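You operate a simulated robot arm through the tools that you are given. There is no shell and no other tool. Be economical: measure what you need, move in short steps, check, and stop when the job is done.

You run a simulated two-armed robot. Do the job below in one go: nothing can be reset, and whatever is moved stays where it is left.

TASK
Run a pressure test on the green regulator at about 50 bar supply.
Fine: turn the supply down, bleed off the excess, close the bleed valve; power on; the test must end OK.

Only the result counts: the job must be done as asked and must still hold three seconds after the hand-in. Knocking over, shifting, dropping, spilling or breaking anything else fails it.

THE ROBOT
Two 7-joint arms with two-finger parallel grippers on one trunk, on a base that drives. Base frame: it is fixed to the floor where the robot stands at the start and does not move with it; the origin is under the middle of the robot, x ahead of it, y to its left, z up. Lengths are in mm, angles in rad, forces in N, time in s.
The left shoulder is at the start at [50, 158, 1158], the right one opposite. With the tool pointing down near the work surface each hand reaches from about 100 to 600 mm from the robot's upright axis, wherever it stands, measured 20 degrees to its own side. Places, roughly: black switch [500, -100, 1400]; blue regulator knob [700, 300, 700]; breathing knob [300, -200, 900]; clamp knob [500, 400, 900]; exhale knob [500, -200, 1100]; green bleed valve [500, 300, 900]; green regulator knob [700, 400, 1000]; input port [500, -100, 1200]; main valve [500, -400, 1500]; orange regulator knob [700, 100, 700]; power switch [400, -200, 1000]; supply gauge [900, 300, 1400]; supply knob [400, 0, 900]; valve seat knob [500, 200, 900]; yellow switch [500, -100, 1300]. Payload 3.91 kg a hand.
The tool frame of a hand sits at the grasp point between the pads (the TCP): z along the fingers, y along the line on which they close. The tips reach 30 mm beyond it. Largest opening 110 mm; finger width 20, thickness 10; the body of the gripper, 48 by 112 mm, starts 55 mm behind the TCP.
Orientation is told as [roll, pitch, yaw] about the base's x, y, z axes, in that order, counted from this pose: with the fingers straight down and closing along the base's y, the tool's x points along the base's -x, its y along +y and its z along -z.

THE INTERFACE
- The arms move only by the tool arm_command. It takes "left_series", "right_series" or both (then of equal length, played together; a hand with none holds still); each is a list of rows, each an object (a shift or turn left out is 0, a gripper value left out holds the last) with "slide": the shift along the tool's x, y, z in units of 30 mm (1.0 is 30 mm), a list of three; "turn": the turn, a rotation vector about the tool's x, y, z in units of 8 degrees (1.0 is 8 degrees), a list of three; "claw": the gripper command, from -1 (fully open) to 1 (shut), values between in proportion. In form: [{"slide": [dx, dy, dz], "turn": [rx, ry, rz], "claw": claw}, ...]. A call has 1 to 8 rows; each row shifts and turns the commanded pose from where the row before left it, along the tool's axes as they then stand. A call with a number of a shift or a turn outside -1 to 1 is refused whole. Rows are played at 5 a second. More than 50 mm and 0.15 rad between two rows, or a gripper value outside its range, and nothing of the call is played. Where a pose cannot be reached the arm comes as near as it can. A force on the tool above 40 N (or 10 N above the force at the start of the call, whichever is more), or a blocked arm, ends the call early, and 0.2 s more pass. The fingers move at their own pace (about 153 mm/s each) and stop on an object; they squeeze with about 25 N. The grip force told is the motor's: it shows also when the fingers shut on nothing. Time passes only in rows, and 0.2 s behind the last, so rows that do not move let the fingers close. The reply holds the time, the measured pose of the TCP, the force on the tool along the base axes, the opening and the grip force, in the units named above and with some noise, with the torque about the TCP (base axes, N m) and any sound that the robot's microphone picked up, and new pictures: "pictures" is both (left out), scene, wrist or none (wrist: the cameras of the hands that moved).
- Cameras (640 x 400 px; columns grow to the right, rows downward): "scene" is now at [129.2, -0.8, 1304.7]; the picture's right is [-0.00, -1.00, 0.00], its down [-0.51, 0.00, -0.86] and it looks along [0.86, -0.00, -0.51] (base axes); focal length 214 px, centre (320, 200). "left" rides on the left gripper at [72, -17, -103] in its tool frame; the picture's right is [0.23, 0.97, 0.00], its down [-0.76, 0.18, -0.62] and it looks along [-0.61, 0.14, 0.78] (tool axes); focal length 222 px, centre (320, 200). "right" rides on the right gripper at [72, 17, -103] in its tool frame; the picture's right is [-0.23, 0.97, 0.00], its down [-0.76, -0.18, -0.62] and it looks along [-0.61, -0.14, 0.78] (tool axes); focal length 222 px, centre (320, 200). There is no depth. A picture from a camera that has moved, and an enlarged one, comes with that camera's place and axes in the base frame and with its lens.
- raise_lower(by): slides the trunk up (or, below 0, down) by that many mm; the arms and the scene camera ride with it, the base frame stays. It gives what a move gives, with no picture.
- roll_base(legs): drives the robot by 1 to 6 legs, each [ahead, turn to the left] in mm and rad, along the robot's own axes; the way and the turn of a leg run together, so that a leg with both is an arc; at most 1500 mm and 3.142 rad a leg. The arms and the cameras ride along, it lands a little off, and it stops where it bumps. It gives what a move gives, and a new picture of the scene camera.
- turn_head(pan, tilt): turns the head with the scene camera to pan (to the left, within 1.396 rad either way) and tilt (down, from -0.506 to 1.204), counted from straight ahead of the robot. It gives what a move gives, and a new picture of the scene camera.
- close_up(camera, box): a new picture of the part [left, top, right, bottom] of that camera's present view, enlarged. It takes no simulated time.
- close_job(): hands the job in; it is judged then, once.

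Go step by step. Nothing tells you exact positions but the pictures and the camera data: compare them with the known pose of the tool, close in by small moves and look again before you grip or let go. The budget is 120 turns and 260 pictures, counting those below and the enlarged ones. Unless the task says otherwise, let go and move clear before handing in, and close with one line.

The tools are called after "Request:" as name(argument=value, ...) on one line, values as JSON. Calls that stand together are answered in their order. arm_command: Moves the arms, as the interface text tells. Its arguments: {"type":"object","properties":{"left_series":{"type":"array","items":{"type":"object","properties":{"slide":{"type":"array","items":{"type":"number"}},"turn":{"type":"array","items":{"type":"number"}},"claw":{"type":"number"}}}},"right_series":{"type":"array","items":{"type":"object","properties":{"slide":{"type":"array","items":{"type":"number"}},"turn":{"type":"array","items":{"type":"number"}},"claw":{"type":"number"}}}},"pictures":{"type":"string","enum":["both","scene","wrist","none"]}},"required":[]} The other tools are called the same way: raise_lower (by) slides the trunk up or down; roll_base (legs) drives the base; turn_head (pan, tilt) turns the head that bears the scene camera; close_up (camera, box) takes an enlarged picture of a part of a camera's view; close_job () hands the job in.

At the start:

```text
time: 0.0
left_position: [440.9, 342.8, 1000.1]
left_orientation: [0.0, -0.002, 0.001]
left_contact_force: [0.7, 1.1, -0.3]
left_ft_torque: [0.01, 0.0, 0.0]
left_gripper_width: 110.1
left_grasp_force: 0.0
right_position: [333.2, -75.1, 1250.1]
right_orientation: [0.001, 0.0, -0.002]
right_contact_force: [0.5, -0.1, 0.3]
right_ft_torque: [-0.02, -0.05, 0.0]
right_gripper_width: 110.0
right_grasp_force: 0.1
trunk travel left (down, up): [-400.0, 82.0]
robot x, y, heading: [-0.3, -0.9, 0.002]
head pan, tilt: [-0.002, 0.532]
```

scene: 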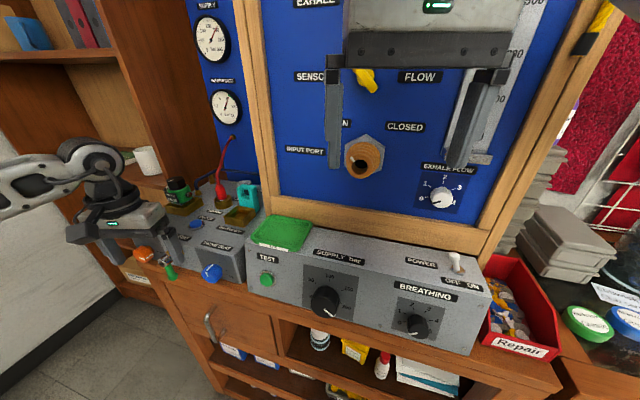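
right: 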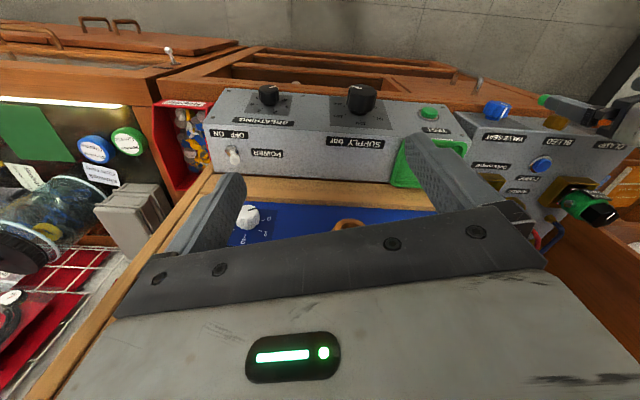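
left: 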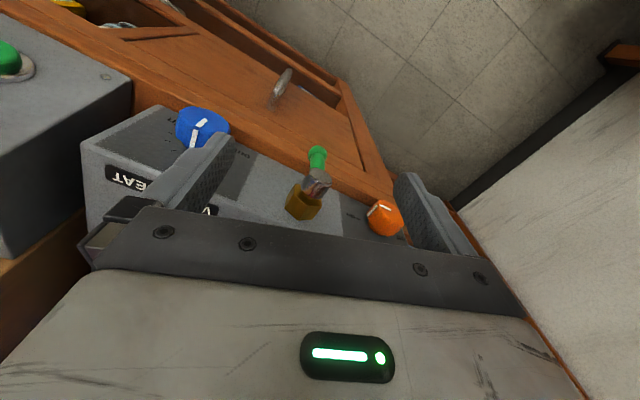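

I see a test bench with a front box (TEST button, SUPPLY bar knob, POWER switch, BREATHING knob), a left box with bleed, clamp and seat knobs, and gauges. I'll look closer at the labels first.

Request:
close_up(camera="scene", box=[240, 210, 500, 360])

Request:
close_up(camera="scene", box=[100, 140, 280, 300])

Request:
close_up(camera="scene", box=[180, 0, 260, 140])

Request:
turn_head(pan=0.3, tilt=0.1)

```text
2.46 times, centred on (370, 285) of scene
camera zoom: at [129.2, -0.8, 1304.7], right [0.0, -1.0, 0.0], down [-0.51, 0.0, -0.86], along [0.86, 0.0, -0.51], focal length 528 px, centre (197, -9)
```

zoom: 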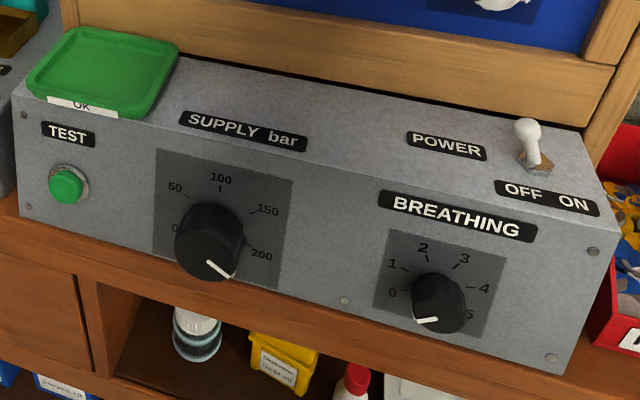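

```text
2.50 times, centred on (190, 220) of scene
camera zoom: at [129.2, -0.8, 1304.7], right [0.0, -1.0, 0.0], down [-0.51, 0.0, -0.86], along [0.86, 0.0, -0.51], focal length 536 px, centre (645, 150)
```

zoom: 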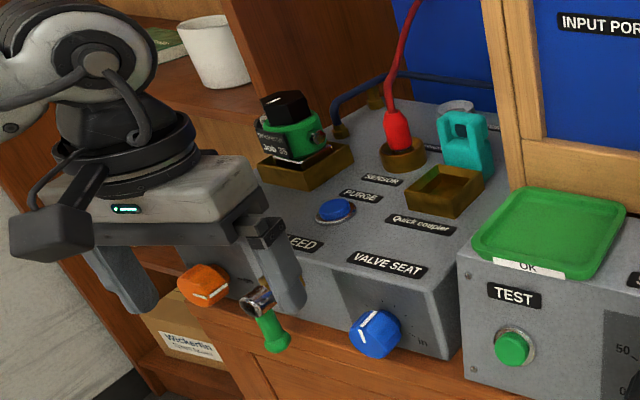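

```text
2.86 times, centred on (220, 70) of scene
camera zoom: at [129.2, -0.8, 1304.7], right [0.0, -1.0, 0.0], down [-0.51, 0.0, -0.86], along [0.86, 0.0, -0.51], focal length 613 px, centre (606, 571)
```

zoom: 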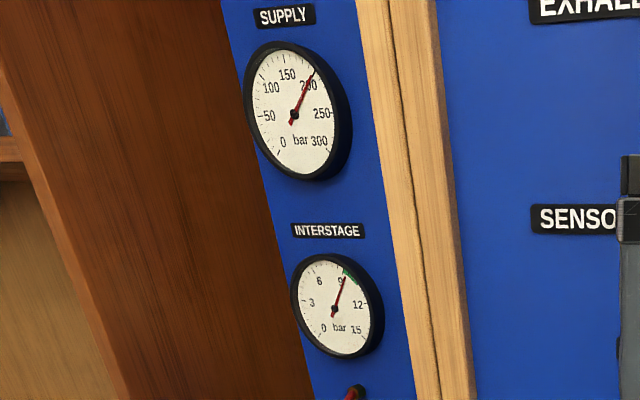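

```text
time: 0.9
left_position: [441.3, 341.9, 1000.1]
left_orientation: [0.0, 0.0, 0.002]
left_contact_force: [0.9, -0.5, -0.1]
left_ft_torque: [-0.05, -0.01, 0.01]
left_gripper_width: 110.1
left_grasp_force: 0.2
right_position: [333.0, -75.7, 1250.9]
right_orientation: [0.0, 0.0, -0.001]
right_contact_force: [-0.3, 0.7, 0.4]
right_ft_torque: [0.05, 0.02, 0.03]
right_gripper_width: 110.1
right_grasp_force: 0.1
trunk travel left (down, up): [-400.0, 82.0]
robot x, y, heading: [-0.3, -0.9, -0.001]
head pan, tilt: [0.3, 0.099]
camera scene: at [127.0, 26.6, 1344.8], right [0.3, -0.96, 0.0], down [-0.1, -0.03, -0.99], along [0.95, 0.29, -0.1], focal length 214 px, centre (320, 200)
```

scene: 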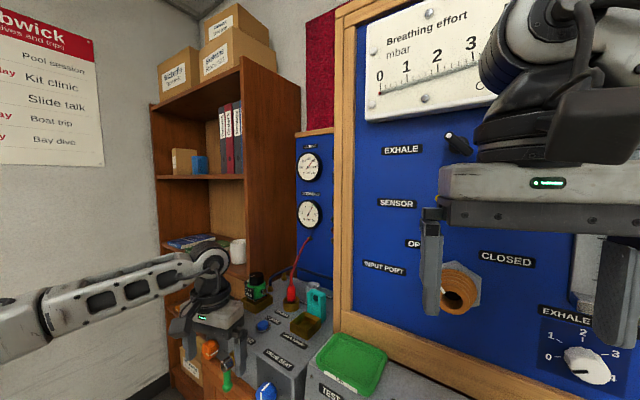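

The gauge reads about 200 bar supply and 9.5 interstage; the green regulator is on the left box in a brass cradle. I'll inspect details from the current view and look right/up for the main valve.

Request:
close_up(camera="scene", box=[170, 230, 350, 400])

Request:
turn_head(pan=-0.6, tilt=0.1)

Request:
close_up(camera="left", box=[80, 80, 460, 260])

Request:
turn_head(pan=0.3, tilt=0.75)

```text
2.35 times, centred on (260, 315) of scene
camera zoom: at [127.0, 26.6, 1344.8], right [0.3, -0.96, 0.0], down [-0.1, -0.03, -0.99], along [0.95, 0.29, -0.1], focal length 505 px, centre (461, -71)
```

zoom: 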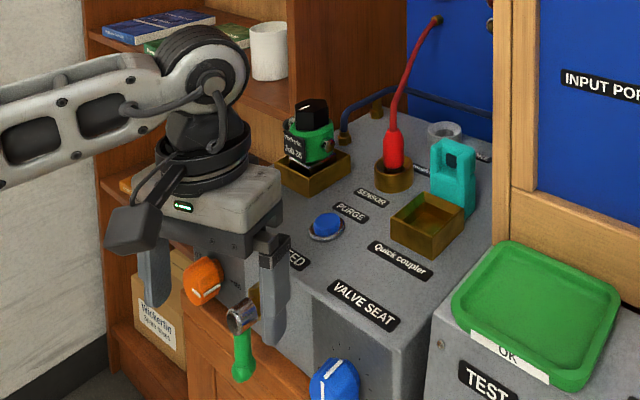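

```text
time: 2.1
left_position: [440.6, 343.2, 1000.4]
left_orientation: [0.0, 0.001, 0.002]
left_contact_force: [0.1, -0.5, -0.1]
left_ft_torque: [-0.01, 0.03, -0.01]
left_gripper_width: 110.3
left_grasp_force: 0.1
right_position: [332.4, -74.4, 1250.1]
right_orientation: [0.001, 0.0, -0.001]
right_contact_force: [-0.2, 0.6, -0.4]
right_ft_torque: [0.02, -0.03, 0.0]
right_gripper_width: 110.2
right_grasp_force: 0.0
trunk travel left (down, up): [-400.0, 82.0]
robot x, y, heading: [0.5, 0.2, 0.002]
head pan, tilt: [-0.6, 0.099]
camera scene: at [115.0, -52.5, 1344.8], right [-0.56, -0.83, 0.0], down [-0.08, 0.06, -1.0], along [0.82, -0.56, -0.1], focal length 214 px, centre (320, 200)
```

scene: 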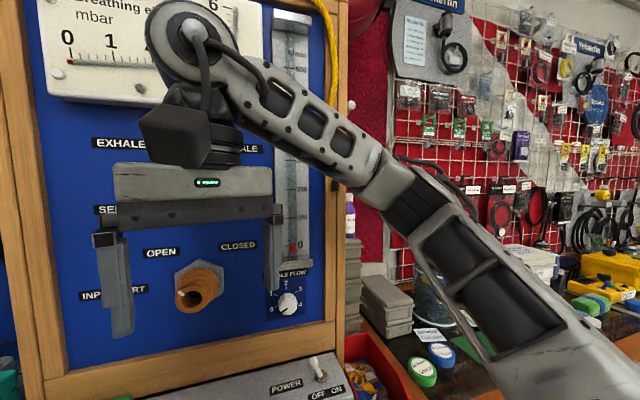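

```text
1.68 times, centred on (270, 170) of left
camera zoom: at [369.2, 326.1, 1103.1], right [-0.23, 0.97, 0.0], down [0.76, 0.18, 0.62], along [0.61, 0.14, -0.78], focal length 374 px, centre (404, 250)
```

zoom: 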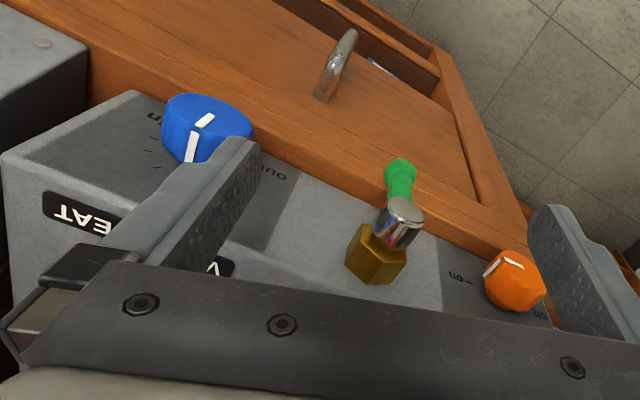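

```text
time: 3.3
left_position: [440.3, 343.5, 1000.6]
left_orientation: [0.0, 0.0, 0.002]
left_contact_force: [0.2, 0.4, 0.2]
left_ft_torque: [-0.02, 0.02, -0.03]
left_gripper_width: 109.8
left_grasp_force: 0.0
right_position: [333.4, -75.2, 1251.4]
right_orientation: [-0.002, 0.0, -0.002]
right_contact_force: [0.4, 0.0, 0.5]
right_ft_torque: [0.02, -0.03, -0.02]
right_gripper_width: 109.8
right_grasp_force: 0.0
trunk travel left (down, up): [-400.0, 82.0]
robot x, y, heading: [-1.2, -0.6, 0.001]
head pan, tilt: [0.3, 0.75]
camera scene: at [118.2, 23.8, 1285.8], right [0.29, -0.96, 0.0], down [-0.65, -0.2, -0.73], along [0.7, 0.22, -0.68], focal length 214 px, centre (320, 200)
```

scene: 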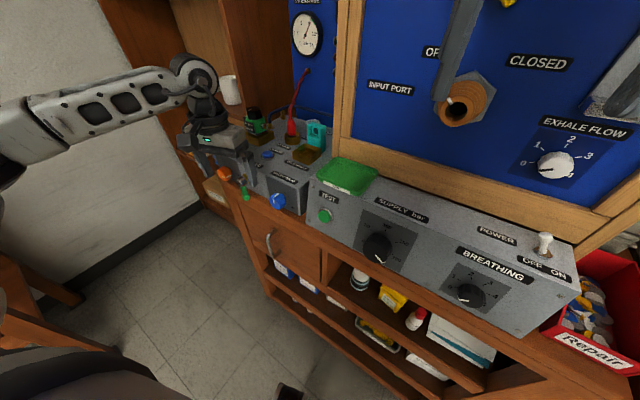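

The left hand hides part of the left box. I'll raise the left hand 180 mm to look down on the box with its wrist camera.

Request:
arm_command(left_series=[{"slide": [0, 0, -1]}, {"slide": [0, 0, -1]}, {"slide": [0, 0, -1]}, {"slide": [0, 0, -1]}, {"slide": [0, 0, -1]}, {"slide": [0, 0, -1]}], pictures="both")

Request:
close_up(camera="scene", box=[170, 80, 350, 220])

Request:
close_up(camera="left", box=[60, 60, 560, 300])

```text
time: 4.7
left_position: [440.8, 341.9, 1180.4]
left_orientation: [0.0, 0.0, 0.002]
left_contact_force: [-0.3, -0.7, 0.4]
left_ft_torque: [-0.05, 0.0, 0.03]
left_gripper_width: 110.0
left_grasp_force: 0.0
right_position: [331.5, -75.7, 1250.7]
right_orientation: [0.001, -0.002, 0.001]
right_contact_force: [-0.4, -0.4, -0.5]
right_ft_torque: [0.0, -0.01, -0.03]
right_gripper_width: 110.0
right_grasp_force: 0.2
trunk travel left (down, up): [-400.0, 82.0]
robot x, y, heading: [1.6, -2.7, 0.0]
head pan, tilt: [0.3, 0.75]
camera scene: at [117.9, 23.6, 1285.8], right [0.3, -0.96, 0.0], down [-0.65, -0.2, -0.73], along [0.7, 0.22, -0.68], focal length 214 px, centre (320, 200)
camera left: at [368.7, 325.0, 1283.1], right [-0.23, 0.97, 0.0], down [0.76, 0.18, 0.62], along [0.61, 0.14, -0.78], focal length 222 px, centre (320, 200)
```

scene: 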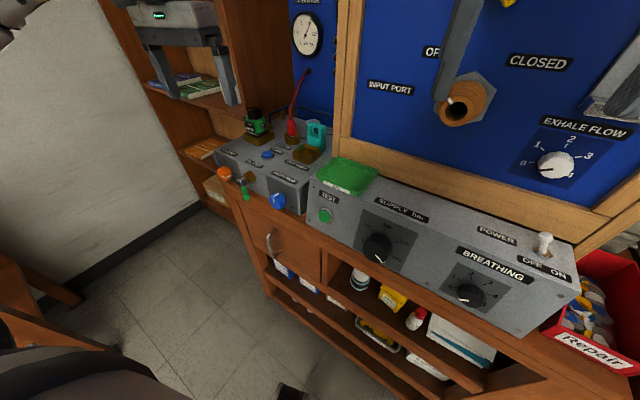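
left: 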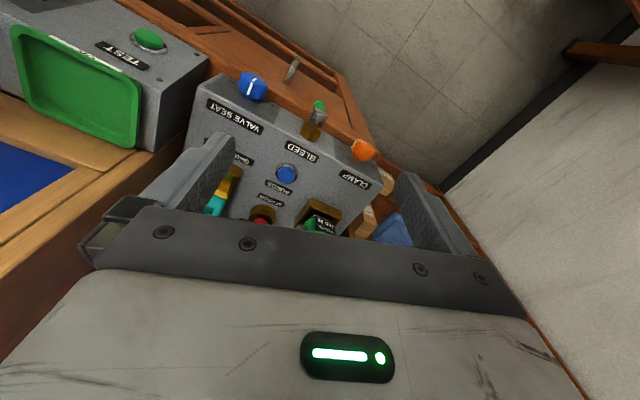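

```text
2.86 times, centred on (260, 150) of scene
camera zoom: at [117.9, 23.6, 1285.8], right [0.3, -0.96, 0.0], down [-0.65, -0.2, -0.73], along [0.7, 0.22, -0.68], focal length 613 px, centre (491, 343)
```

zoom: 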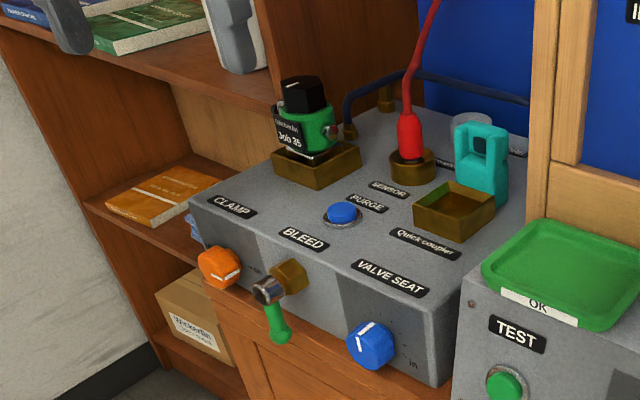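

```text
1.28 times, centred on (310, 180) of left
camera zoom: at [368.7, 325.0, 1283.1], right [-0.23, 0.97, 0.0], down [0.76, 0.18, 0.62], along [0.61, 0.14, -0.78], focal length 284 px, centre (333, 226)
```

zoom: 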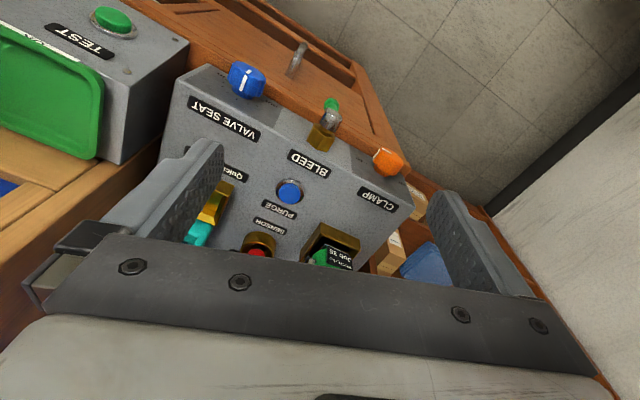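

Request:
close_up(camera="scene", box=[210, 150, 310, 215])

Request:
close_up(camera="left", box=[200, 50, 420, 190])

Request:
close_up(camera="scene", box=[300, 180, 500, 310])

```text
6.15 times, centred on (260, 182) of scene
camera zoom: at [117.9, 23.6, 1285.8], right [0.3, -0.96, 0.0], down [-0.65, -0.2, -0.73], along [0.7, 0.22, -0.68], focal length 1320 px, centre (689, 308)
```

zoom: 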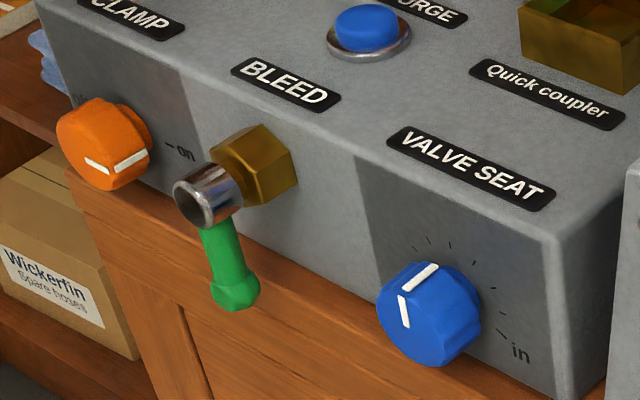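

```text
2.86 times, centred on (310, 120) of left
camera zoom: at [368.7, 325.0, 1283.1], right [-0.23, 0.97, 0.0], down [0.76, 0.18, 0.62], along [0.61, 0.14, -0.78], focal length 635 px, centre (349, 429)
```

zoom: 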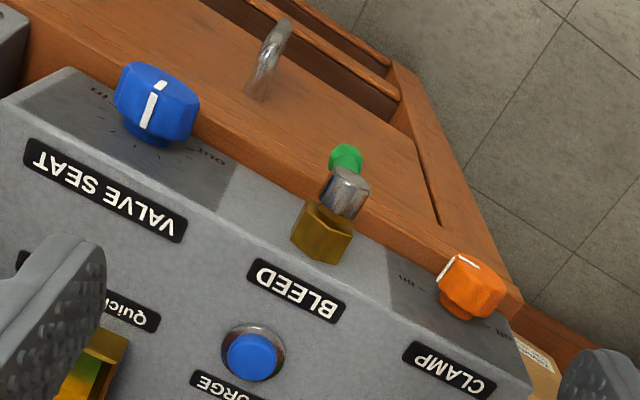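

```text
3.08 times, centred on (400, 245) of scene
camera zoom: at [117.9, 23.6, 1285.8], right [0.3, -0.96, 0.0], down [-0.65, -0.2, -0.73], along [0.7, 0.22, -0.68], focal length 660 px, centre (74, 62)
```

zoom: 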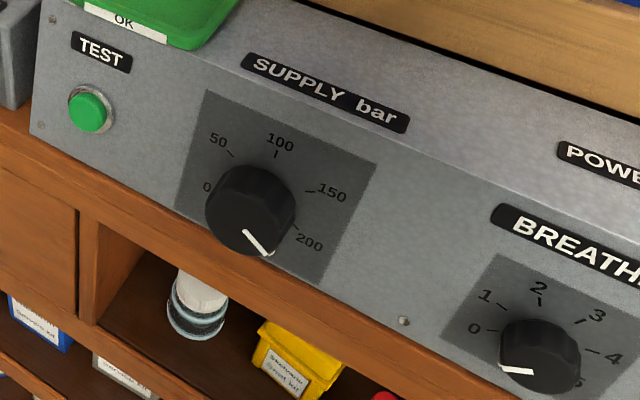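

Supply knob triangulates to about [380, -10, 933]. I need the slope of its panel; let me zoom with the right wrist camera.

Request:
close_up(camera="right", box=[190, 70, 490, 200])

Request:
close_up(camera="left", box=[0, 0, 240, 160])

Request:
turn_head(pan=0.0, tilt=1.0)

```text
2.13 times, centred on (340, 135) of right
camera zoom: at [259.0, -57.9, 1353.8], right [0.23, 0.97, 0.0], down [0.76, -0.18, 0.62], along [0.61, -0.14, -0.78], focal length 474 px, centre (277, 339)
```

zoom: 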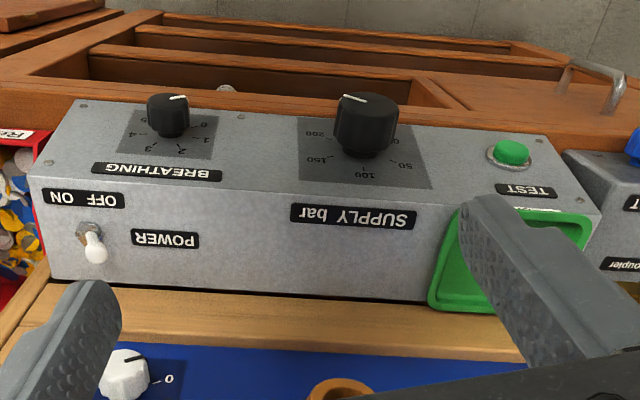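

```text
2.50 times, centred on (120, 80) of left
camera zoom: at [368.7, 325.0, 1283.1], right [-0.23, 0.97, 0.0], down [0.76, 0.18, 0.62], along [0.61, 0.14, -0.78], focal length 555 px, centre (820, 500)
```

zoom: 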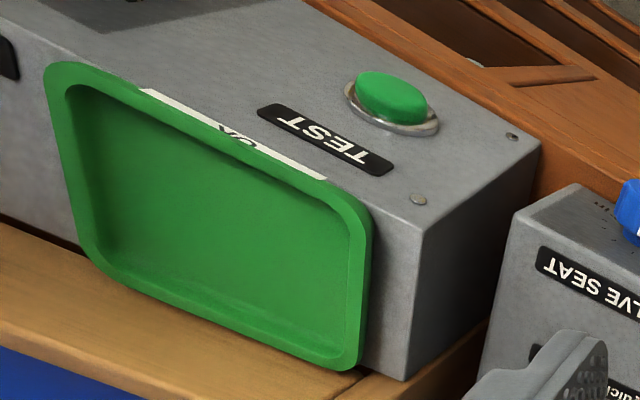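

```text
time: 5.5
left_position: [441.7, 342.2, 1179.2]
left_orientation: [0.0, 0.0, 0.0]
left_contact_force: [-0.3, -0.6, -0.2]
left_ft_torque: [0.0, 0.02, 0.04]
left_gripper_width: 110.0
left_grasp_force: 0.0
right_position: [334.8, -76.9, 1250.7]
right_orientation: [0.0, 0.003, 0.0]
right_contact_force: [16.5, -16.9, -15.4]
right_ft_torque: [1.9, 0.82, 0.88]
right_gripper_width: 109.9
right_grasp_force: 0.0
trunk travel left (down, up): [-400.0, 82.0]
robot x, y, heading: [3.4, 0.6, -0.001]
head pan, tilt: [0.0, 1.0]
camera scene: at [112.6, 3.1, 1271.6], right [0.05, -1.0, 0.0], down [-0.8, -0.04, -0.6], along [0.6, 0.03, -0.8], focal length 214 px, centre (320, 200)
```

scene: 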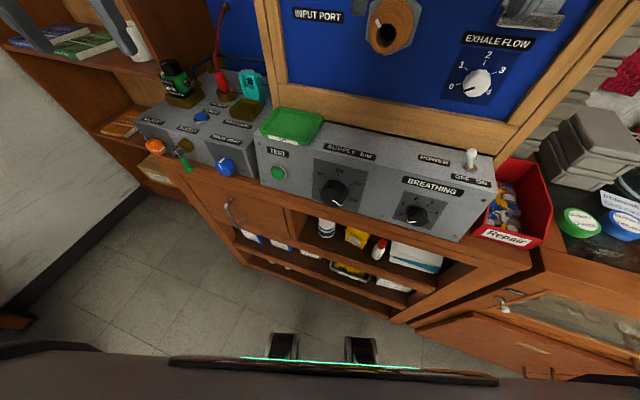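

The front panel is nearly vertical and yawed about 18°; the knobs face back toward the robot. I'll lift the head tilt (the right arm showed contact with it), then back up 250 mm to gain room for horizontal gripping.

Request:
turn_head(pan=0.1, tilt=0.55)

Request:
roll_base(legs=[[-250, 0]])

```text
time: 6.4
left_position: [441.2, 342.0, 1178.9]
left_orientation: [0.001, 0.001, 0.003]
left_contact_force: [0.3, 0.6, -0.1]
left_ft_torque: [-0.05, 0.0, -0.01]
left_gripper_width: 109.9
left_grasp_force: 0.0
right_position: [332.7, -74.6, 1251.1]
right_orientation: [-0.001, 0.0, -0.001]
right_contact_force: [-0.9, -0.6, -0.2]
right_ft_torque: [-0.01, -0.02, 0.01]
right_gripper_width: 110.1
right_grasp_force: 0.1
trunk travel left (down, up): [-400.0, 82.0]
robot x, y, heading: [1.7, 2.6, 0.0]
head pan, tilt: [0.099, 0.55]
camera scene: at [128.4, 8.3, 1303.1], right [0.1, -1.0, 0.0], down [-0.52, -0.05, -0.85], along [0.85, 0.08, -0.52], focal length 214 px, centre (320, 200)
```

scene: 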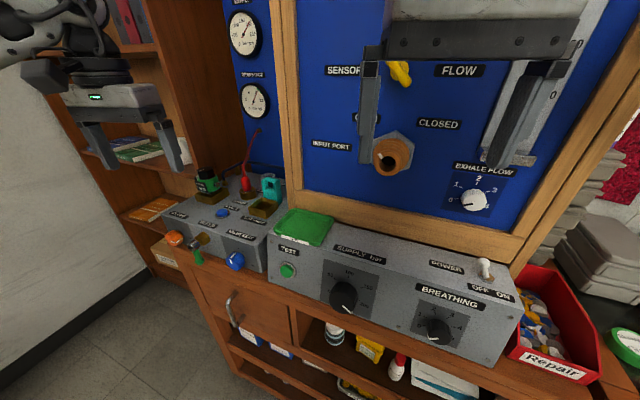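

```text
time: 8.2
left_position: [188.4, 341.6, 1179.6]
left_orientation: [0.0, 0.0, -0.002]
left_contact_force: [0.3, 0.5, 0.3]
left_ft_torque: [0.01, -0.05, 0.0]
left_gripper_width: 110.0
left_grasp_force: 0.0
right_position: [79.7, -74.5, 1250.9]
right_orientation: [0.0, -0.001, -0.002]
right_contact_force: [0.0, -0.5, -0.2]
right_ft_torque: [0.02, 0.01, -0.01]
right_gripper_width: 109.7
right_grasp_force: 0.1
trunk travel left (down, up): [-400.0, 82.0]
robot x, y, heading: [-254.1, 2.0, 0.002]
head pan, tilt: [0.099, 0.55]
camera scene: at [-125.5, 8.3, 1303.3], right [0.1, -1.0, 0.0], down [-0.52, -0.05, -0.85], along [0.85, 0.08, -0.52], focal length 214 px, centre (320, 200)
```

scene: 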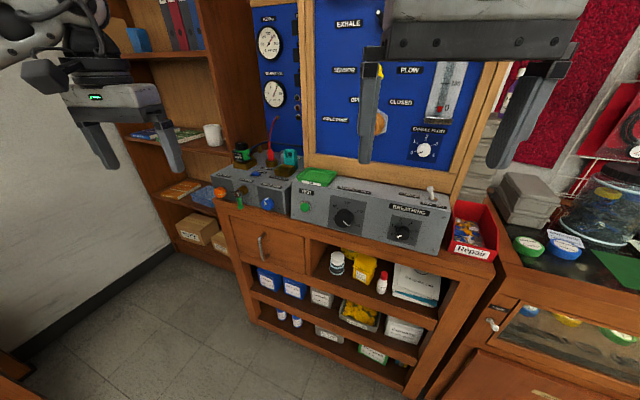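

Backed up cleanly. Now I orient the left hand: yaw −18° then pitch to point the fingers at the front panel.

Request:
arm_command(left_series=[{"turn": [0, 0, 1], "claw": -0.4}, {"turn": [0, 0, 1]}, {"turn": [0, -1, 0.25]}, {"turn": [0, -1, 0]}, {"turn": [0, -1, 0]}, {"turn": [0, -1, 0]}, {"turn": [0, -1, 0]}, {"turn": [0, -1, 0]}], pictures="none")

Request:
arm_command(left_series=[{"turn": [0, -1, 0]}, {"turn": [0, -1, 0]}, {"turn": [0, -1, 0]}, {"turn": [0, -1, 0]}])

```text
time: 10.0
left_position: [189.2, 340.9, 1179.5]
left_orientation: [0.004, -0.837, -0.317]
left_contact_force: [-0.8, 0.4, -0.5]
left_ft_torque: [-0.03, 0.02, 0.02]
left_gripper_width: 76.8
left_grasp_force: 0.1
right_position: [78.6, -76.1, 1250.9]
right_orientation: [0.001, 0.0, -0.002]
right_contact_force: [-0.2, 0.2, 0.5]
right_ft_torque: [0.01, 0.01, 0.02]
right_gripper_width: 110.1
right_grasp_force: 0.0
trunk travel left (down, up): [-400.0, 82.0]
robot x, y, heading: [-253.9, 1.5, -0.0]
head pan, tilt: [0.099, 0.55]
```

```text
time: 11.0
left_position: [188.6, 341.6, 1179.3]
left_orientation: [0.008, -1.399, -0.323]
left_contact_force: [-0.2, -0.7, -1.0]
left_ft_torque: [0.0, 0.03, 0.0]
left_gripper_width: 76.9
left_grasp_force: 0.1
right_position: [79.9, -75.8, 1250.4]
right_orientation: [0.002, 0.0, -0.002]
right_contact_force: [-0.3, 0.3, 0.0]
right_ft_torque: [-0.01, 0.02, 0.04]
right_gripper_width: 110.2
right_grasp_force: 0.0
trunk travel left (down, up): [-400.0, 82.0]
robot x, y, heading: [-251.4, -0.3, -0.0]
head pan, tilt: [0.099, 0.55]
camera scene: at [-124.9, 8.4, 1303.2], right [0.1, -1.0, 0.0], down [-0.52, -0.05, -0.85], along [0.85, 0.08, -0.52], focal length 214 px, centre (320, 200)
camera left: at [75.0, 361.4, 1125.3], right [0.27, 0.94, -0.22], down [-0.4, 0.32, 0.86], along [0.88, -0.14, 0.46], focal length 222 px, centre (320, 200)
```

scene: 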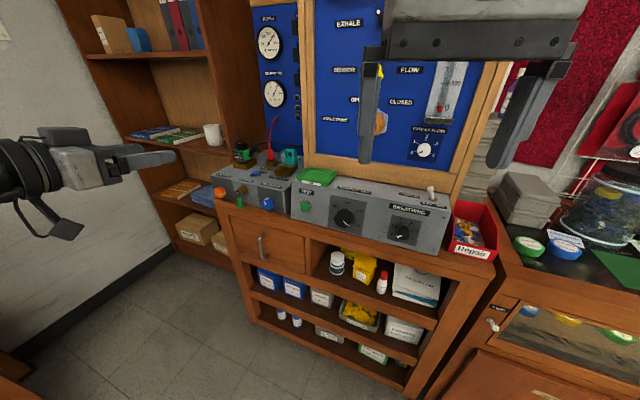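
left: 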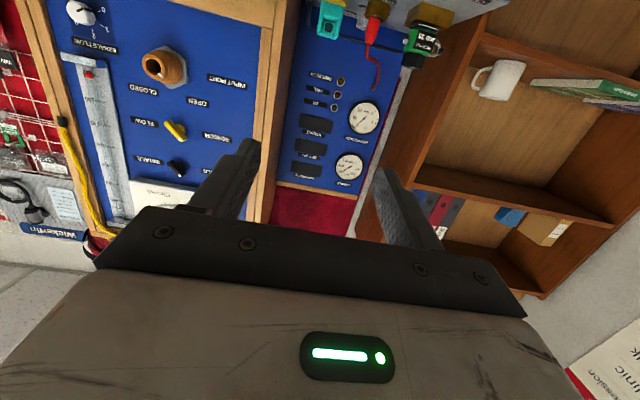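

Hand is oriented well. Now moving the left hand to about 90 mm in front of the supply knob.

Request:
arm_command(left_series=[{"slide": [0.63, -0.91, 0.8]}, {"slide": [0.63, -0.91, 0.8]}, {"slide": [0.63, -0.91, 0.8]}, {"slide": [0.63, -0.91, 0.8]}, {"slide": [0.63, -0.91, 0.8]}, {"slide": [0.63, -0.91, 0.8]}, {"slide": [0.63, -0.91, 0.8]}], pictures="scene")

Request:
arm_command(left_series=[{"slide": [0.63, -0.91, 0.8]}, {"slide": [0.63, -0.91, 0.8]}, {"slide": [0.63, -0.91, 0.8]}], pictures="both")

```text
time: 12.6
left_position: [251.8, 155.3, 1045.3]
left_orientation: [0.006, -1.394, -0.323]
left_contact_force: [-0.2, -0.1, 0.1]
left_ft_torque: [-0.02, -0.02, -0.01]
left_gripper_width: 77.0
left_grasp_force: 0.1
left hand out of reach, approached as far as the arm can: row 6, 7
right_position: [80.9, -75.1, 1251.7]
right_orientation: [-0.001, -0.001, -0.001]
right_contact_force: [1.1, 0.5, 0.0]
right_ft_torque: [-0.03, 0.03, 0.0]
right_gripper_width: 110.3
right_grasp_force: 0.0
trunk travel left (down, up): [-400.0, 82.0]
robot x, y, heading: [-251.9, 1.9, -0.0]
head pan, tilt: [0.099, 0.55]
camera scene: at [-125.0, 9.3, 1303.2], right [0.1, -1.0, 0.0], down [-0.52, -0.05, -0.85], along [0.85, 0.08, -0.52], focal length 214 px, centre (320, 200)
```

scene: 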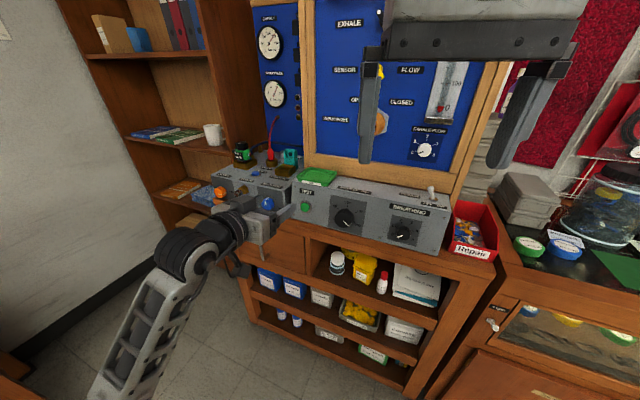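

```text
time: 13.4
left_position: [252.3, 153.7, 1047.5]
left_orientation: [0.006, -1.394, -0.325]
left_contact_force: [0.1, -0.1, -0.9]
left_ft_torque: [0.03, 0.02, -0.02]
left_gripper_width: 77.0
left_grasp_force: 0.1
left hand out of reach, approached as far as the arm can: row 1, 2, 3
right_position: [79.9, -75.5, 1250.3]
right_orientation: [-0.001, 0.001, -0.003]
right_contact_force: [0.5, 0.1, 0.4]
right_ft_torque: [0.01, -0.01, 0.04]
right_gripper_width: 110.0
right_grasp_force: 0.0
trunk travel left (down, up): [-400.0, 82.0]
robot x, y, heading: [-251.6, 1.2, -0.005]
head pan, tilt: [0.099, 0.55]
camera scene: at [-124.9, 8.3, 1303.2], right [0.1, -1.0, 0.0], down [-0.52, -0.05, -0.85], along [0.85, 0.08, -0.52], focal length 214 px, centre (320, 200)
camera left: at [138.9, 175.0, 993.2], right [0.27, 0.94, -0.22], down [-0.4, 0.32, 0.86], along [0.88, -0.14, 0.46], focal length 222 px, centre (320, 200)
```

scene: 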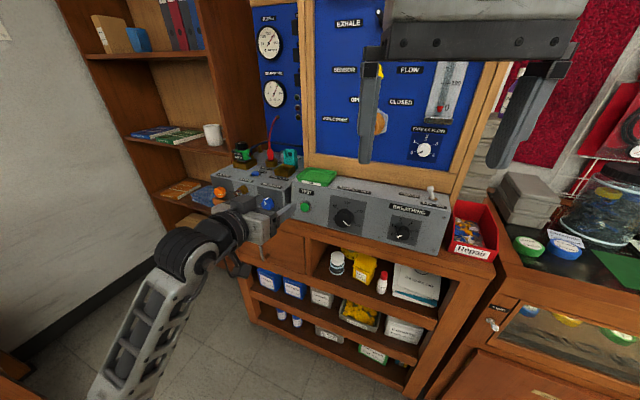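
left: 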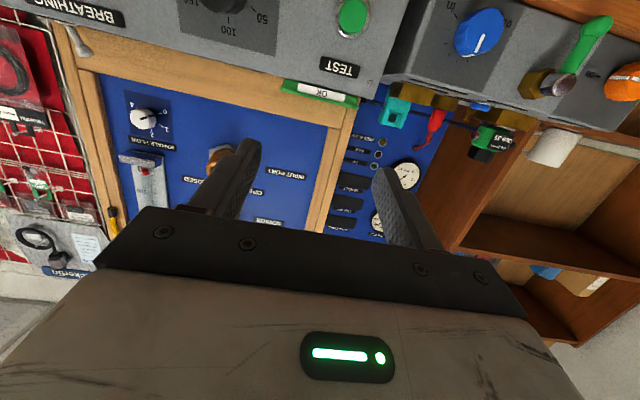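

The left arm can't reach across at this yaw. I'll retract it a bit and realign the base square to the bench.

Request:
arm_command(left_series=[{"slide": [0, 0.5, -1]}, {"slide": [0, 0.5, -1]}, {"slide": [0, 0.5, -1]}, {"slide": [0, 0.5, -1]}, {"slide": [0, 0.5, -1]}], pictures="none")

Request:
roll_base(legs=[[-200, 0], [0, 0.37], [298, 0], [0, -0.686]])

```text
time: 14.6
left_position: [151.4, 282.1, 1066.9]
left_orientation: [0.006, -1.4, -0.322]
left_contact_force: [0.0, 1.0, 0.5]
left_ft_torque: [-0.01, 0.04, 0.04]
left_gripper_width: 76.8
left_grasp_force: 0.0
left hand out of reach, approached as far as the arm can: row 4, 5
right_position: [79.9, -75.2, 1251.1]
right_orientation: [-0.002, 0.001, -0.001]
right_contact_force: [0.1, -0.3, -0.6]
right_ft_torque: [0.01, -0.02, 0.0]
right_gripper_width: 110.0
right_grasp_force: 0.0
trunk travel left (down, up): [-400.0, 82.0]
robot x, y, heading: [-253.1, 0.5, -0.003]
head pan, tilt: [0.099, 0.55]
```

```text
time: 20.8
left_position: [305.2, 255.2, 1067.1]
left_orientation: [0.011, -1.396, -0.63]
left_contact_force: [0.5, 0.5, 0.5]
left_ft_torque: [-0.03, 0.01, 0.01]
left_gripper_width: 76.9
left_grasp_force: 0.1
right_position: [129.7, -64.3, 1252.5]
right_orientation: [0.0, 0.001, -0.308]
right_contact_force: [0.5, 0.3, -0.1]
right_ft_torque: [-0.01, 0.0, 0.01]
right_gripper_width: 109.8
right_grasp_force: 0.1
trunk travel left (down, up): [-400.0, 82.0]
robot x, y, heading: [-164.8, 109.3, -0.308]
head pan, tilt: [0.099, 0.55]
camera scene: at [-40.4, 76.2, 1303.2], right [-0.21, -0.98, 0.0], down [-0.51, 0.11, -0.85], along [0.83, -0.18, -0.52], focal length 214 px, centre (320, 200)
```

scene: 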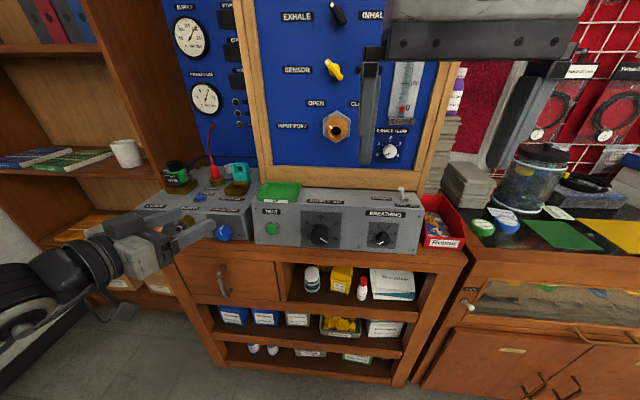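

Now squared to the bench. I'll zoom on gauges/indicators, and lower the trunk 130 mm so the arms work level with the panel.

Request:
close_up(camera="scene", box=[160, 0, 260, 150])

Request:
close_up(camera="scene", box=[250, 180, 430, 260])

Request:
raise_lower(by=-130)

```text
2.67 times, centred on (210, 75) of scene
camera zoom: at [-40.4, 76.2, 1303.2], right [-0.21, -0.98, 0.0], down [-0.51, 0.11, -0.85], along [0.83, -0.18, -0.52], focal length 572 px, centre (613, 533)
```

zoom: 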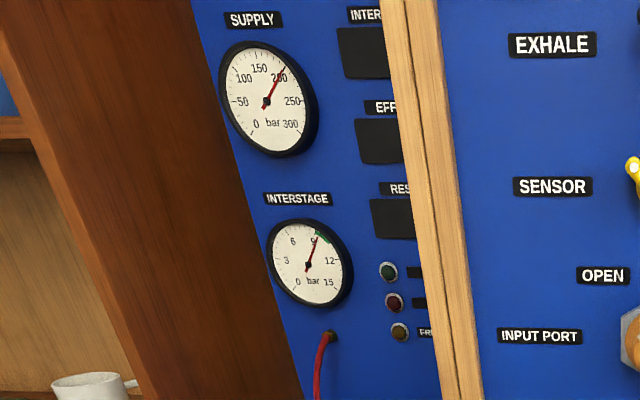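

```text
3.56 times, centred on (340, 220) of scene
camera zoom: at [-40.4, 76.2, 1303.2], right [-0.21, -0.98, 0.0], down [-0.51, 0.11, -0.85], along [0.83, -0.18, -0.52], focal length 763 px, centre (249, 129)
```

zoom: 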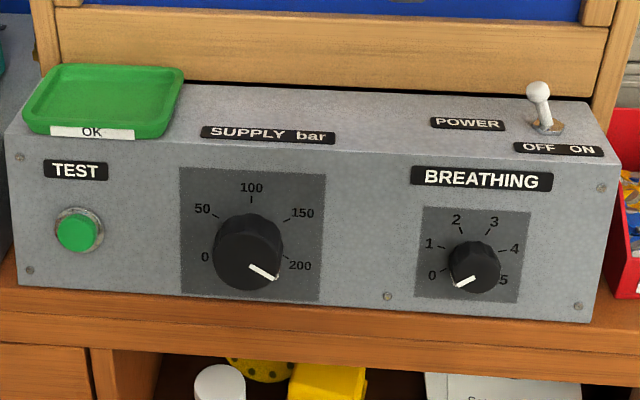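

```text
time: 22.4
left_position: [305.8, 254.8, 936.7]
left_orientation: [0.008, -1.397, -0.628]
left_contact_force: [-0.5, -0.3, -0.7]
left_ft_torque: [0.01, 0.0, -0.02]
left_gripper_width: 77.0
left_grasp_force: 0.1
right_position: [129.7, -64.1, 1120.4]
right_orientation: [0.0, 0.001, -0.305]
right_contact_force: [0.1, -0.2, -0.3]
right_ft_torque: [0.0, -0.02, -0.02]
right_gripper_width: 110.2
right_grasp_force: 0.1
trunk travel left (down, up): [-270.0, 212.0]
robot x, y, heading: [-165.9, 107.2, -0.308]
head pan, tilt: [0.099, 0.55]
```

Turning the left hand square to the panel, then sliding it to about 70 mm in front of the supply knob.

Request:
arm_command(left_series=[{"turn": [-1, 0, 0]}, {"turn": [-1, 0, 0]}, {"turn": [-0.25, 0, 0]}], pictures="none")

Request:
arm_command(left_series=[{"slide": [-0.09, -0.96, 0.33]}, {"slide": [-0.09, -0.96, 0.33]}, {"slide": [-0.09, -0.96, 0.33]}, {"slide": [-0.09, -0.96, 0.33]}, {"slide": [-0.09, -0.96, 0.33]}, {"slide": [-0.09, -0.96, 0.33]}, {"slide": [-0.09, -0.96, 0.33]}, {"slide": [-0.09, -0.96, 0.33]}])

```text
time: 23.2
left_position: [335.4, 258.5, 926.3]
left_orientation: [0.331, -1.394, -0.635]
left_contact_force: [0.5, 0.5, 0.9]
left_ft_torque: [-0.01, -0.02, 0.02]
left_gripper_width: 76.9
left_grasp_force: 0.0
left hand out of reach, approached as far as the arm can: row 1, 2
right_position: [129.5, -64.1, 1120.4]
right_orientation: [0.001, 0.001, -0.304]
right_contact_force: [0.0, 1.1, 0.2]
right_ft_torque: [0.02, -0.02, -0.04]
right_gripper_width: 110.3
right_grasp_force: 0.0
trunk travel left (down, up): [-270.0, 212.0]
robot x, y, heading: [-164.6, 106.3, -0.308]
head pan, tilt: [0.099, 0.55]
```

```text
time: 25.0
left_position: [337.6, 251.8, 927.0]
left_orientation: [0.311, -1.394, -0.623]
left_contact_force: [0.2, 0.0, -0.5]
left_ft_torque: [0.03, 0.03, -0.01]
left_gripper_width: 76.7
left_grasp_force: 0.1
left hand out of reach, approached as far as the arm can: row 1, 2, 3, 4, 5, 6, 7, 8
right_position: [128.9, -64.8, 1120.9]
right_orientation: [0.002, -0.001, -0.306]
right_contact_force: [-0.6, 0.1, -0.2]
right_ft_torque: [0.0, 0.0, 0.0]
right_gripper_width: 109.9
right_grasp_force: 0.0
trunk travel left (down, up): [-270.0, 212.0]
robot x, y, heading: [-165.9, 107.7, -0.308]
head pan, tilt: [0.099, 0.55]
camera scene: at [-40.4, 76.4, 1173.2], right [-0.21, -0.98, 0.0], down [-0.51, 0.11, -0.85], along [0.83, -0.18, -0.52], focal length 214 px, centre (320, 200)
camera left: at [224.3, 273.4, 871.9], right [0.27, 0.95, -0.17], down [-0.42, 0.28, 0.86], along [0.87, -0.16, 0.47], focal length 222 px, centre (320, 200)
```

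scene: 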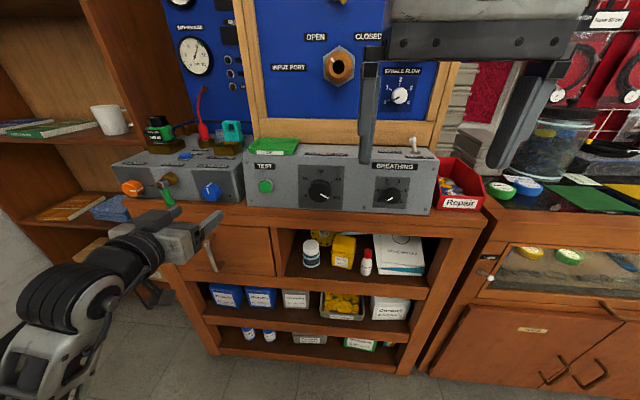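
left: 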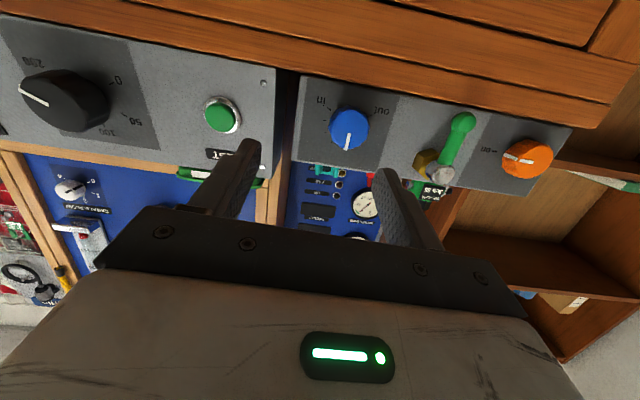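

The arm seems too folded at this distance (wrist too near the shoulder). I'll back up 250 mm more so it can stretch.

Request:
roll_base(legs=[[-250, 0]])

Request:
arm_command(left_series=[{"slide": [0, 0, 1]}, {"slide": [0, 0, 1]}, {"slide": [0, 0, 1]}], pictures="none")

```text
time: 26.8
left_position: [93.0, 326.0, 927.4]
left_orientation: [0.308, -1.395, -0.624]
left_contact_force: [-0.6, 0.0, 0.1]
left_ft_torque: [0.04, -0.02, 0.06]
left_gripper_width: 76.9
left_grasp_force: 0.1
right_position: [-113.7, 12.8, 1120.5]
right_orientation: [-0.001, 0.0, -0.307]
right_contact_force: [-0.5, -0.1, 0.4]
right_ft_torque: [0.05, 0.02, -0.02]
right_gripper_width: 109.6
right_grasp_force: 0.0
trunk travel left (down, up): [-270.0, 212.0]
robot x, y, heading: [-409.8, 182.4, -0.312]
head pan, tilt: [0.099, 0.55]
camera scene: at [-283.4, 153.3, 1173.2], right [-0.21, -0.98, 0.0], down [-0.51, 0.11, -0.85], along [0.83, -0.18, -0.52], focal length 214 px, centre (320, 200)
```

scene: 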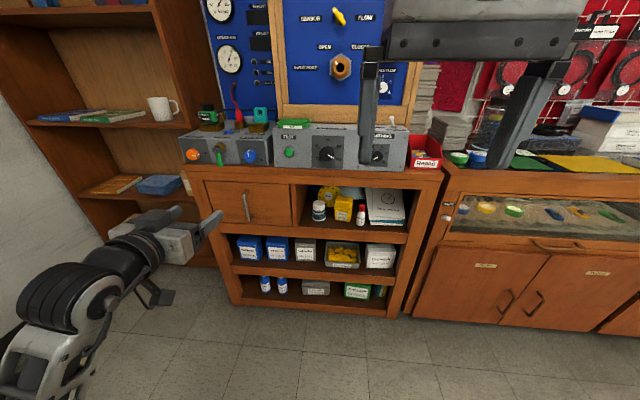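

```text
time: 27.6
left_position: [122.3, 319.6, 922.1]
left_orientation: [0.29, -1.393, -0.615]
left_contact_force: [-0.4, -1.0, 0.8]
left_ft_torque: [-0.04, -0.02, -0.02]
left_gripper_width: 77.1
left_grasp_force: 0.2
left hand out of reach, approached as far as the arm can: row 2, 3
right_position: [-114.0, 11.8, 1120.5]
right_orientation: [0.0, -0.001, -0.307]
right_contact_force: [0.2, 0.2, 0.2]
right_ft_torque: [0.0, 0.01, -0.03]
right_gripper_width: 109.9
right_grasp_force: 0.2
trunk travel left (down, up): [-270.0, 212.0]
robot x, y, heading: [-413.2, 182.7, -0.313]
head pan, tilt: [0.099, 0.55]
```

Still limited, probably a joint limit in this branch. I'll partly undo the pitch while extending forward, then pitch again.

Request:
arm_command(left_series=[{"slide": [0, 0, 0.3], "turn": [0, 1, 0]}, {"slide": [0, 0, 0.3], "turn": [0, 1, 0]}, {"slide": [0, 0, 0.3], "turn": [0, 1, 0]}, {"slide": [-0.5, 0, 0.5], "turn": [0, 1, 0]}, {"slide": [-0.7, 0, 0.5], "turn": [0, 1, 0]}, {"slide": [-0.7, 0, 0.7]}, {"slide": [-0.7, 0, 0.7]}, {"slide": [-0.7, 0, 0.7]}], pictures="none")

Request:
arm_command(left_series=[{"slide": [-0.7, 0, 0.7]}, {"slide": [-0.7, 0, 0.7]}, {"slide": [0, 0, 0], "turn": [0, -1, 0]}, {"slide": [0, 0, 0], "turn": [0, -1, 0]}, {"slide": [0, 0, 0], "turn": [0, -1, 0]}, {"slide": [0, 0, 0], "turn": [0, -1, 0]}, {"slide": [0, 0, 0], "turn": [0, -1, 0]}], pictures="scene")

```text
time: 29.4
left_position: [270.4, 265.3, 916.8]
left_orientation: [0.069, -0.704, -0.363]
left_contact_force: [-0.6, -0.1, -0.4]
left_ft_torque: [0.03, -0.04, 0.03]
left_gripper_width: 77.3
left_grasp_force: 0.0
right_position: [-114.4, 12.2, 1121.4]
right_orientation: [0.0, 0.001, -0.306]
right_contact_force: [0.6, 0.3, 0.0]
right_ft_torque: [0.02, -0.04, -0.01]
right_gripper_width: 110.1
right_grasp_force: 0.1
trunk travel left (down, up): [-270.0, 212.0]
robot x, y, heading: [-405.7, 187.9, -0.306]
head pan, tilt: [0.099, 0.55]
```

```text
time: 31.0
left_position: [329.3, 249.8, 912.2]
left_orientation: [0.173, -1.263, -0.485]
left_contact_force: [0.0, -0.5, -0.2]
left_ft_torque: [0.02, -0.03, 0.0]
left_gripper_width: 77.1
left_grasp_force: 0.0
left hand out of reach, approached as far as the arm can: row 7
right_position: [-114.6, 12.3, 1120.5]
right_orientation: [0.0, 0.001, -0.305]
right_contact_force: [0.0, -0.6, 0.4]
right_ft_torque: [0.0, 0.02, 0.0]
right_gripper_width: 110.4
right_grasp_force: 0.1
trunk travel left (down, up): [-270.0, 212.0]
robot x, y, heading: [-409.6, 186.6, -0.306]
head pan, tilt: [0.099, 0.55]
camera scene: at [-283.3, 153.3, 1173.2], right [-0.21, -0.98, 0.0], down [-0.51, 0.11, -0.85], along [0.83, -0.18, -0.52], focal length 214 px, centre (320, 200)
```

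scene: 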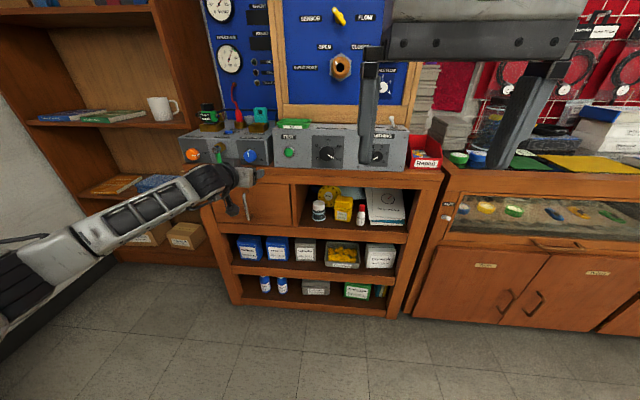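

Much better: the arm is stretched. The wrist limits pitch, so I'll lower the trunk 150 mm and raise the hand relative to it, finishing the pitch.

Request:
raise_lower(by=-150)

Request:
arm_command(left_series=[{"slide": [-1, 0, -0.3]}, {"slide": [-1, 0, -0.3]}, {"slide": [-1, 0, -0.3]}, {"slide": [-1, 0, -0.3]}, {"slide": [-1, 0, 0]}, {"turn": [0, -1, 0]}, {"turn": [-1, 0, 0]}], pictures="none")

```text
time: 32.8
left_position: [328.8, 250.6, 761.9]
left_orientation: [0.174, -1.26, -0.486]
left_contact_force: [0.7, 0.2, 0.6]
left_ft_torque: [-0.03, 0.0, 0.01]
left_gripper_width: 77.2
left_grasp_force: 0.1
right_position: [-113.9, 13.1, 970.9]
right_orientation: [-0.001, 0.0, -0.307]
right_contact_force: [-0.5, -0.3, -0.4]
right_ft_torque: [0.0, 0.01, 0.02]
right_gripper_width: 109.8
right_grasp_force: 0.1
trunk travel left (down, up): [-120.0, 362.0]
robot x, y, heading: [-407.6, 183.1, -0.304]
head pan, tilt: [0.099, 0.55]
```

```text
time: 34.4
left_position: [338.0, 238.7, 916.3]
left_orientation: [0.452, -1.396, -0.627]
left_contact_force: [0.1, -0.5, -0.5]
left_ft_torque: [-0.03, 0.01, -0.01]
left_gripper_width: 77.0
left_grasp_force: 0.2
right_position: [-112.4, 12.0, 970.1]
right_orientation: [0.0, 0.0, -0.308]
right_contact_force: [0.1, -0.4, 0.5]
right_ft_torque: [0.01, -0.03, 0.0]
right_gripper_width: 110.3
right_grasp_force: 0.1
trunk travel left (down, up): [-120.0, 362.0]
robot x, y, heading: [-406.8, 183.3, -0.31]
head pan, tilt: [0.099, 0.55]
```

Request:
arm_command(left_series=[{"turn": [1, 0, 0], "slide": [-0.22, -0.9, 0.16]}, {"slide": [-0.22, -0.93, 0.16]}, {"slide": [-0.22, -0.93, 0.16]}, {"slide": [-0.22, -0.93, 0.16]}, {"slide": [-0.22, -0.93, 0.16]}, {"slide": [-0.22, -0.93, 0.16]}, {"slide": [-0.22, -0.93, 0.16]}, {"slide": [-0.22, -0.93, 0.16]}])

```text
time: 36.2
left_position: [314.7, 10.7, 945.7]
left_orientation: [0.305, -1.397, -0.619]
left_contact_force: [0.8, 0.7, 0.2]
left_ft_torque: [-0.02, 0.0, -0.02]
left_gripper_width: 77.0
left_grasp_force: 0.1
right_position: [-112.9, 12.4, 971.0]
right_orientation: [0.0, 0.0, -0.307]
right_contact_force: [0.5, 1.0, 0.9]
right_ft_torque: [-0.01, -0.01, -0.01]
right_gripper_width: 109.9
right_grasp_force: 0.1
trunk travel left (down, up): [-120.0, 362.0]
robot x, y, heading: [-407.4, 181.0, -0.308]
head pan, tilt: [0.099, 0.55]
camera scene: at [-283.3, 153.3, 1023.2], right [-0.21, -0.98, 0.0], down [-0.51, 0.11, -0.85], along [0.83, -0.18, -0.52], focal length 214 px, centre (320, 200)
camera left: at [201.5, 34.6, 891.8], right [0.27, 0.95, -0.17], down [-0.42, 0.28, 0.86], along [0.86, -0.16, 0.48], focal length 222 px, centre (320, 200)
```

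scene: 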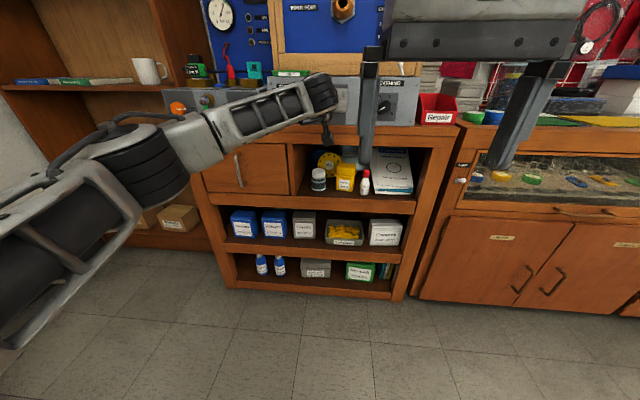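
left: 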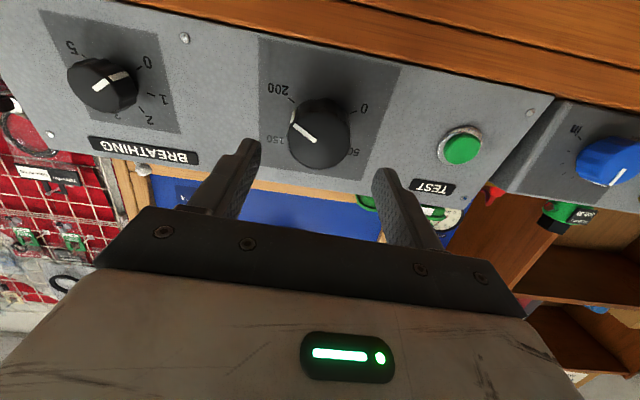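

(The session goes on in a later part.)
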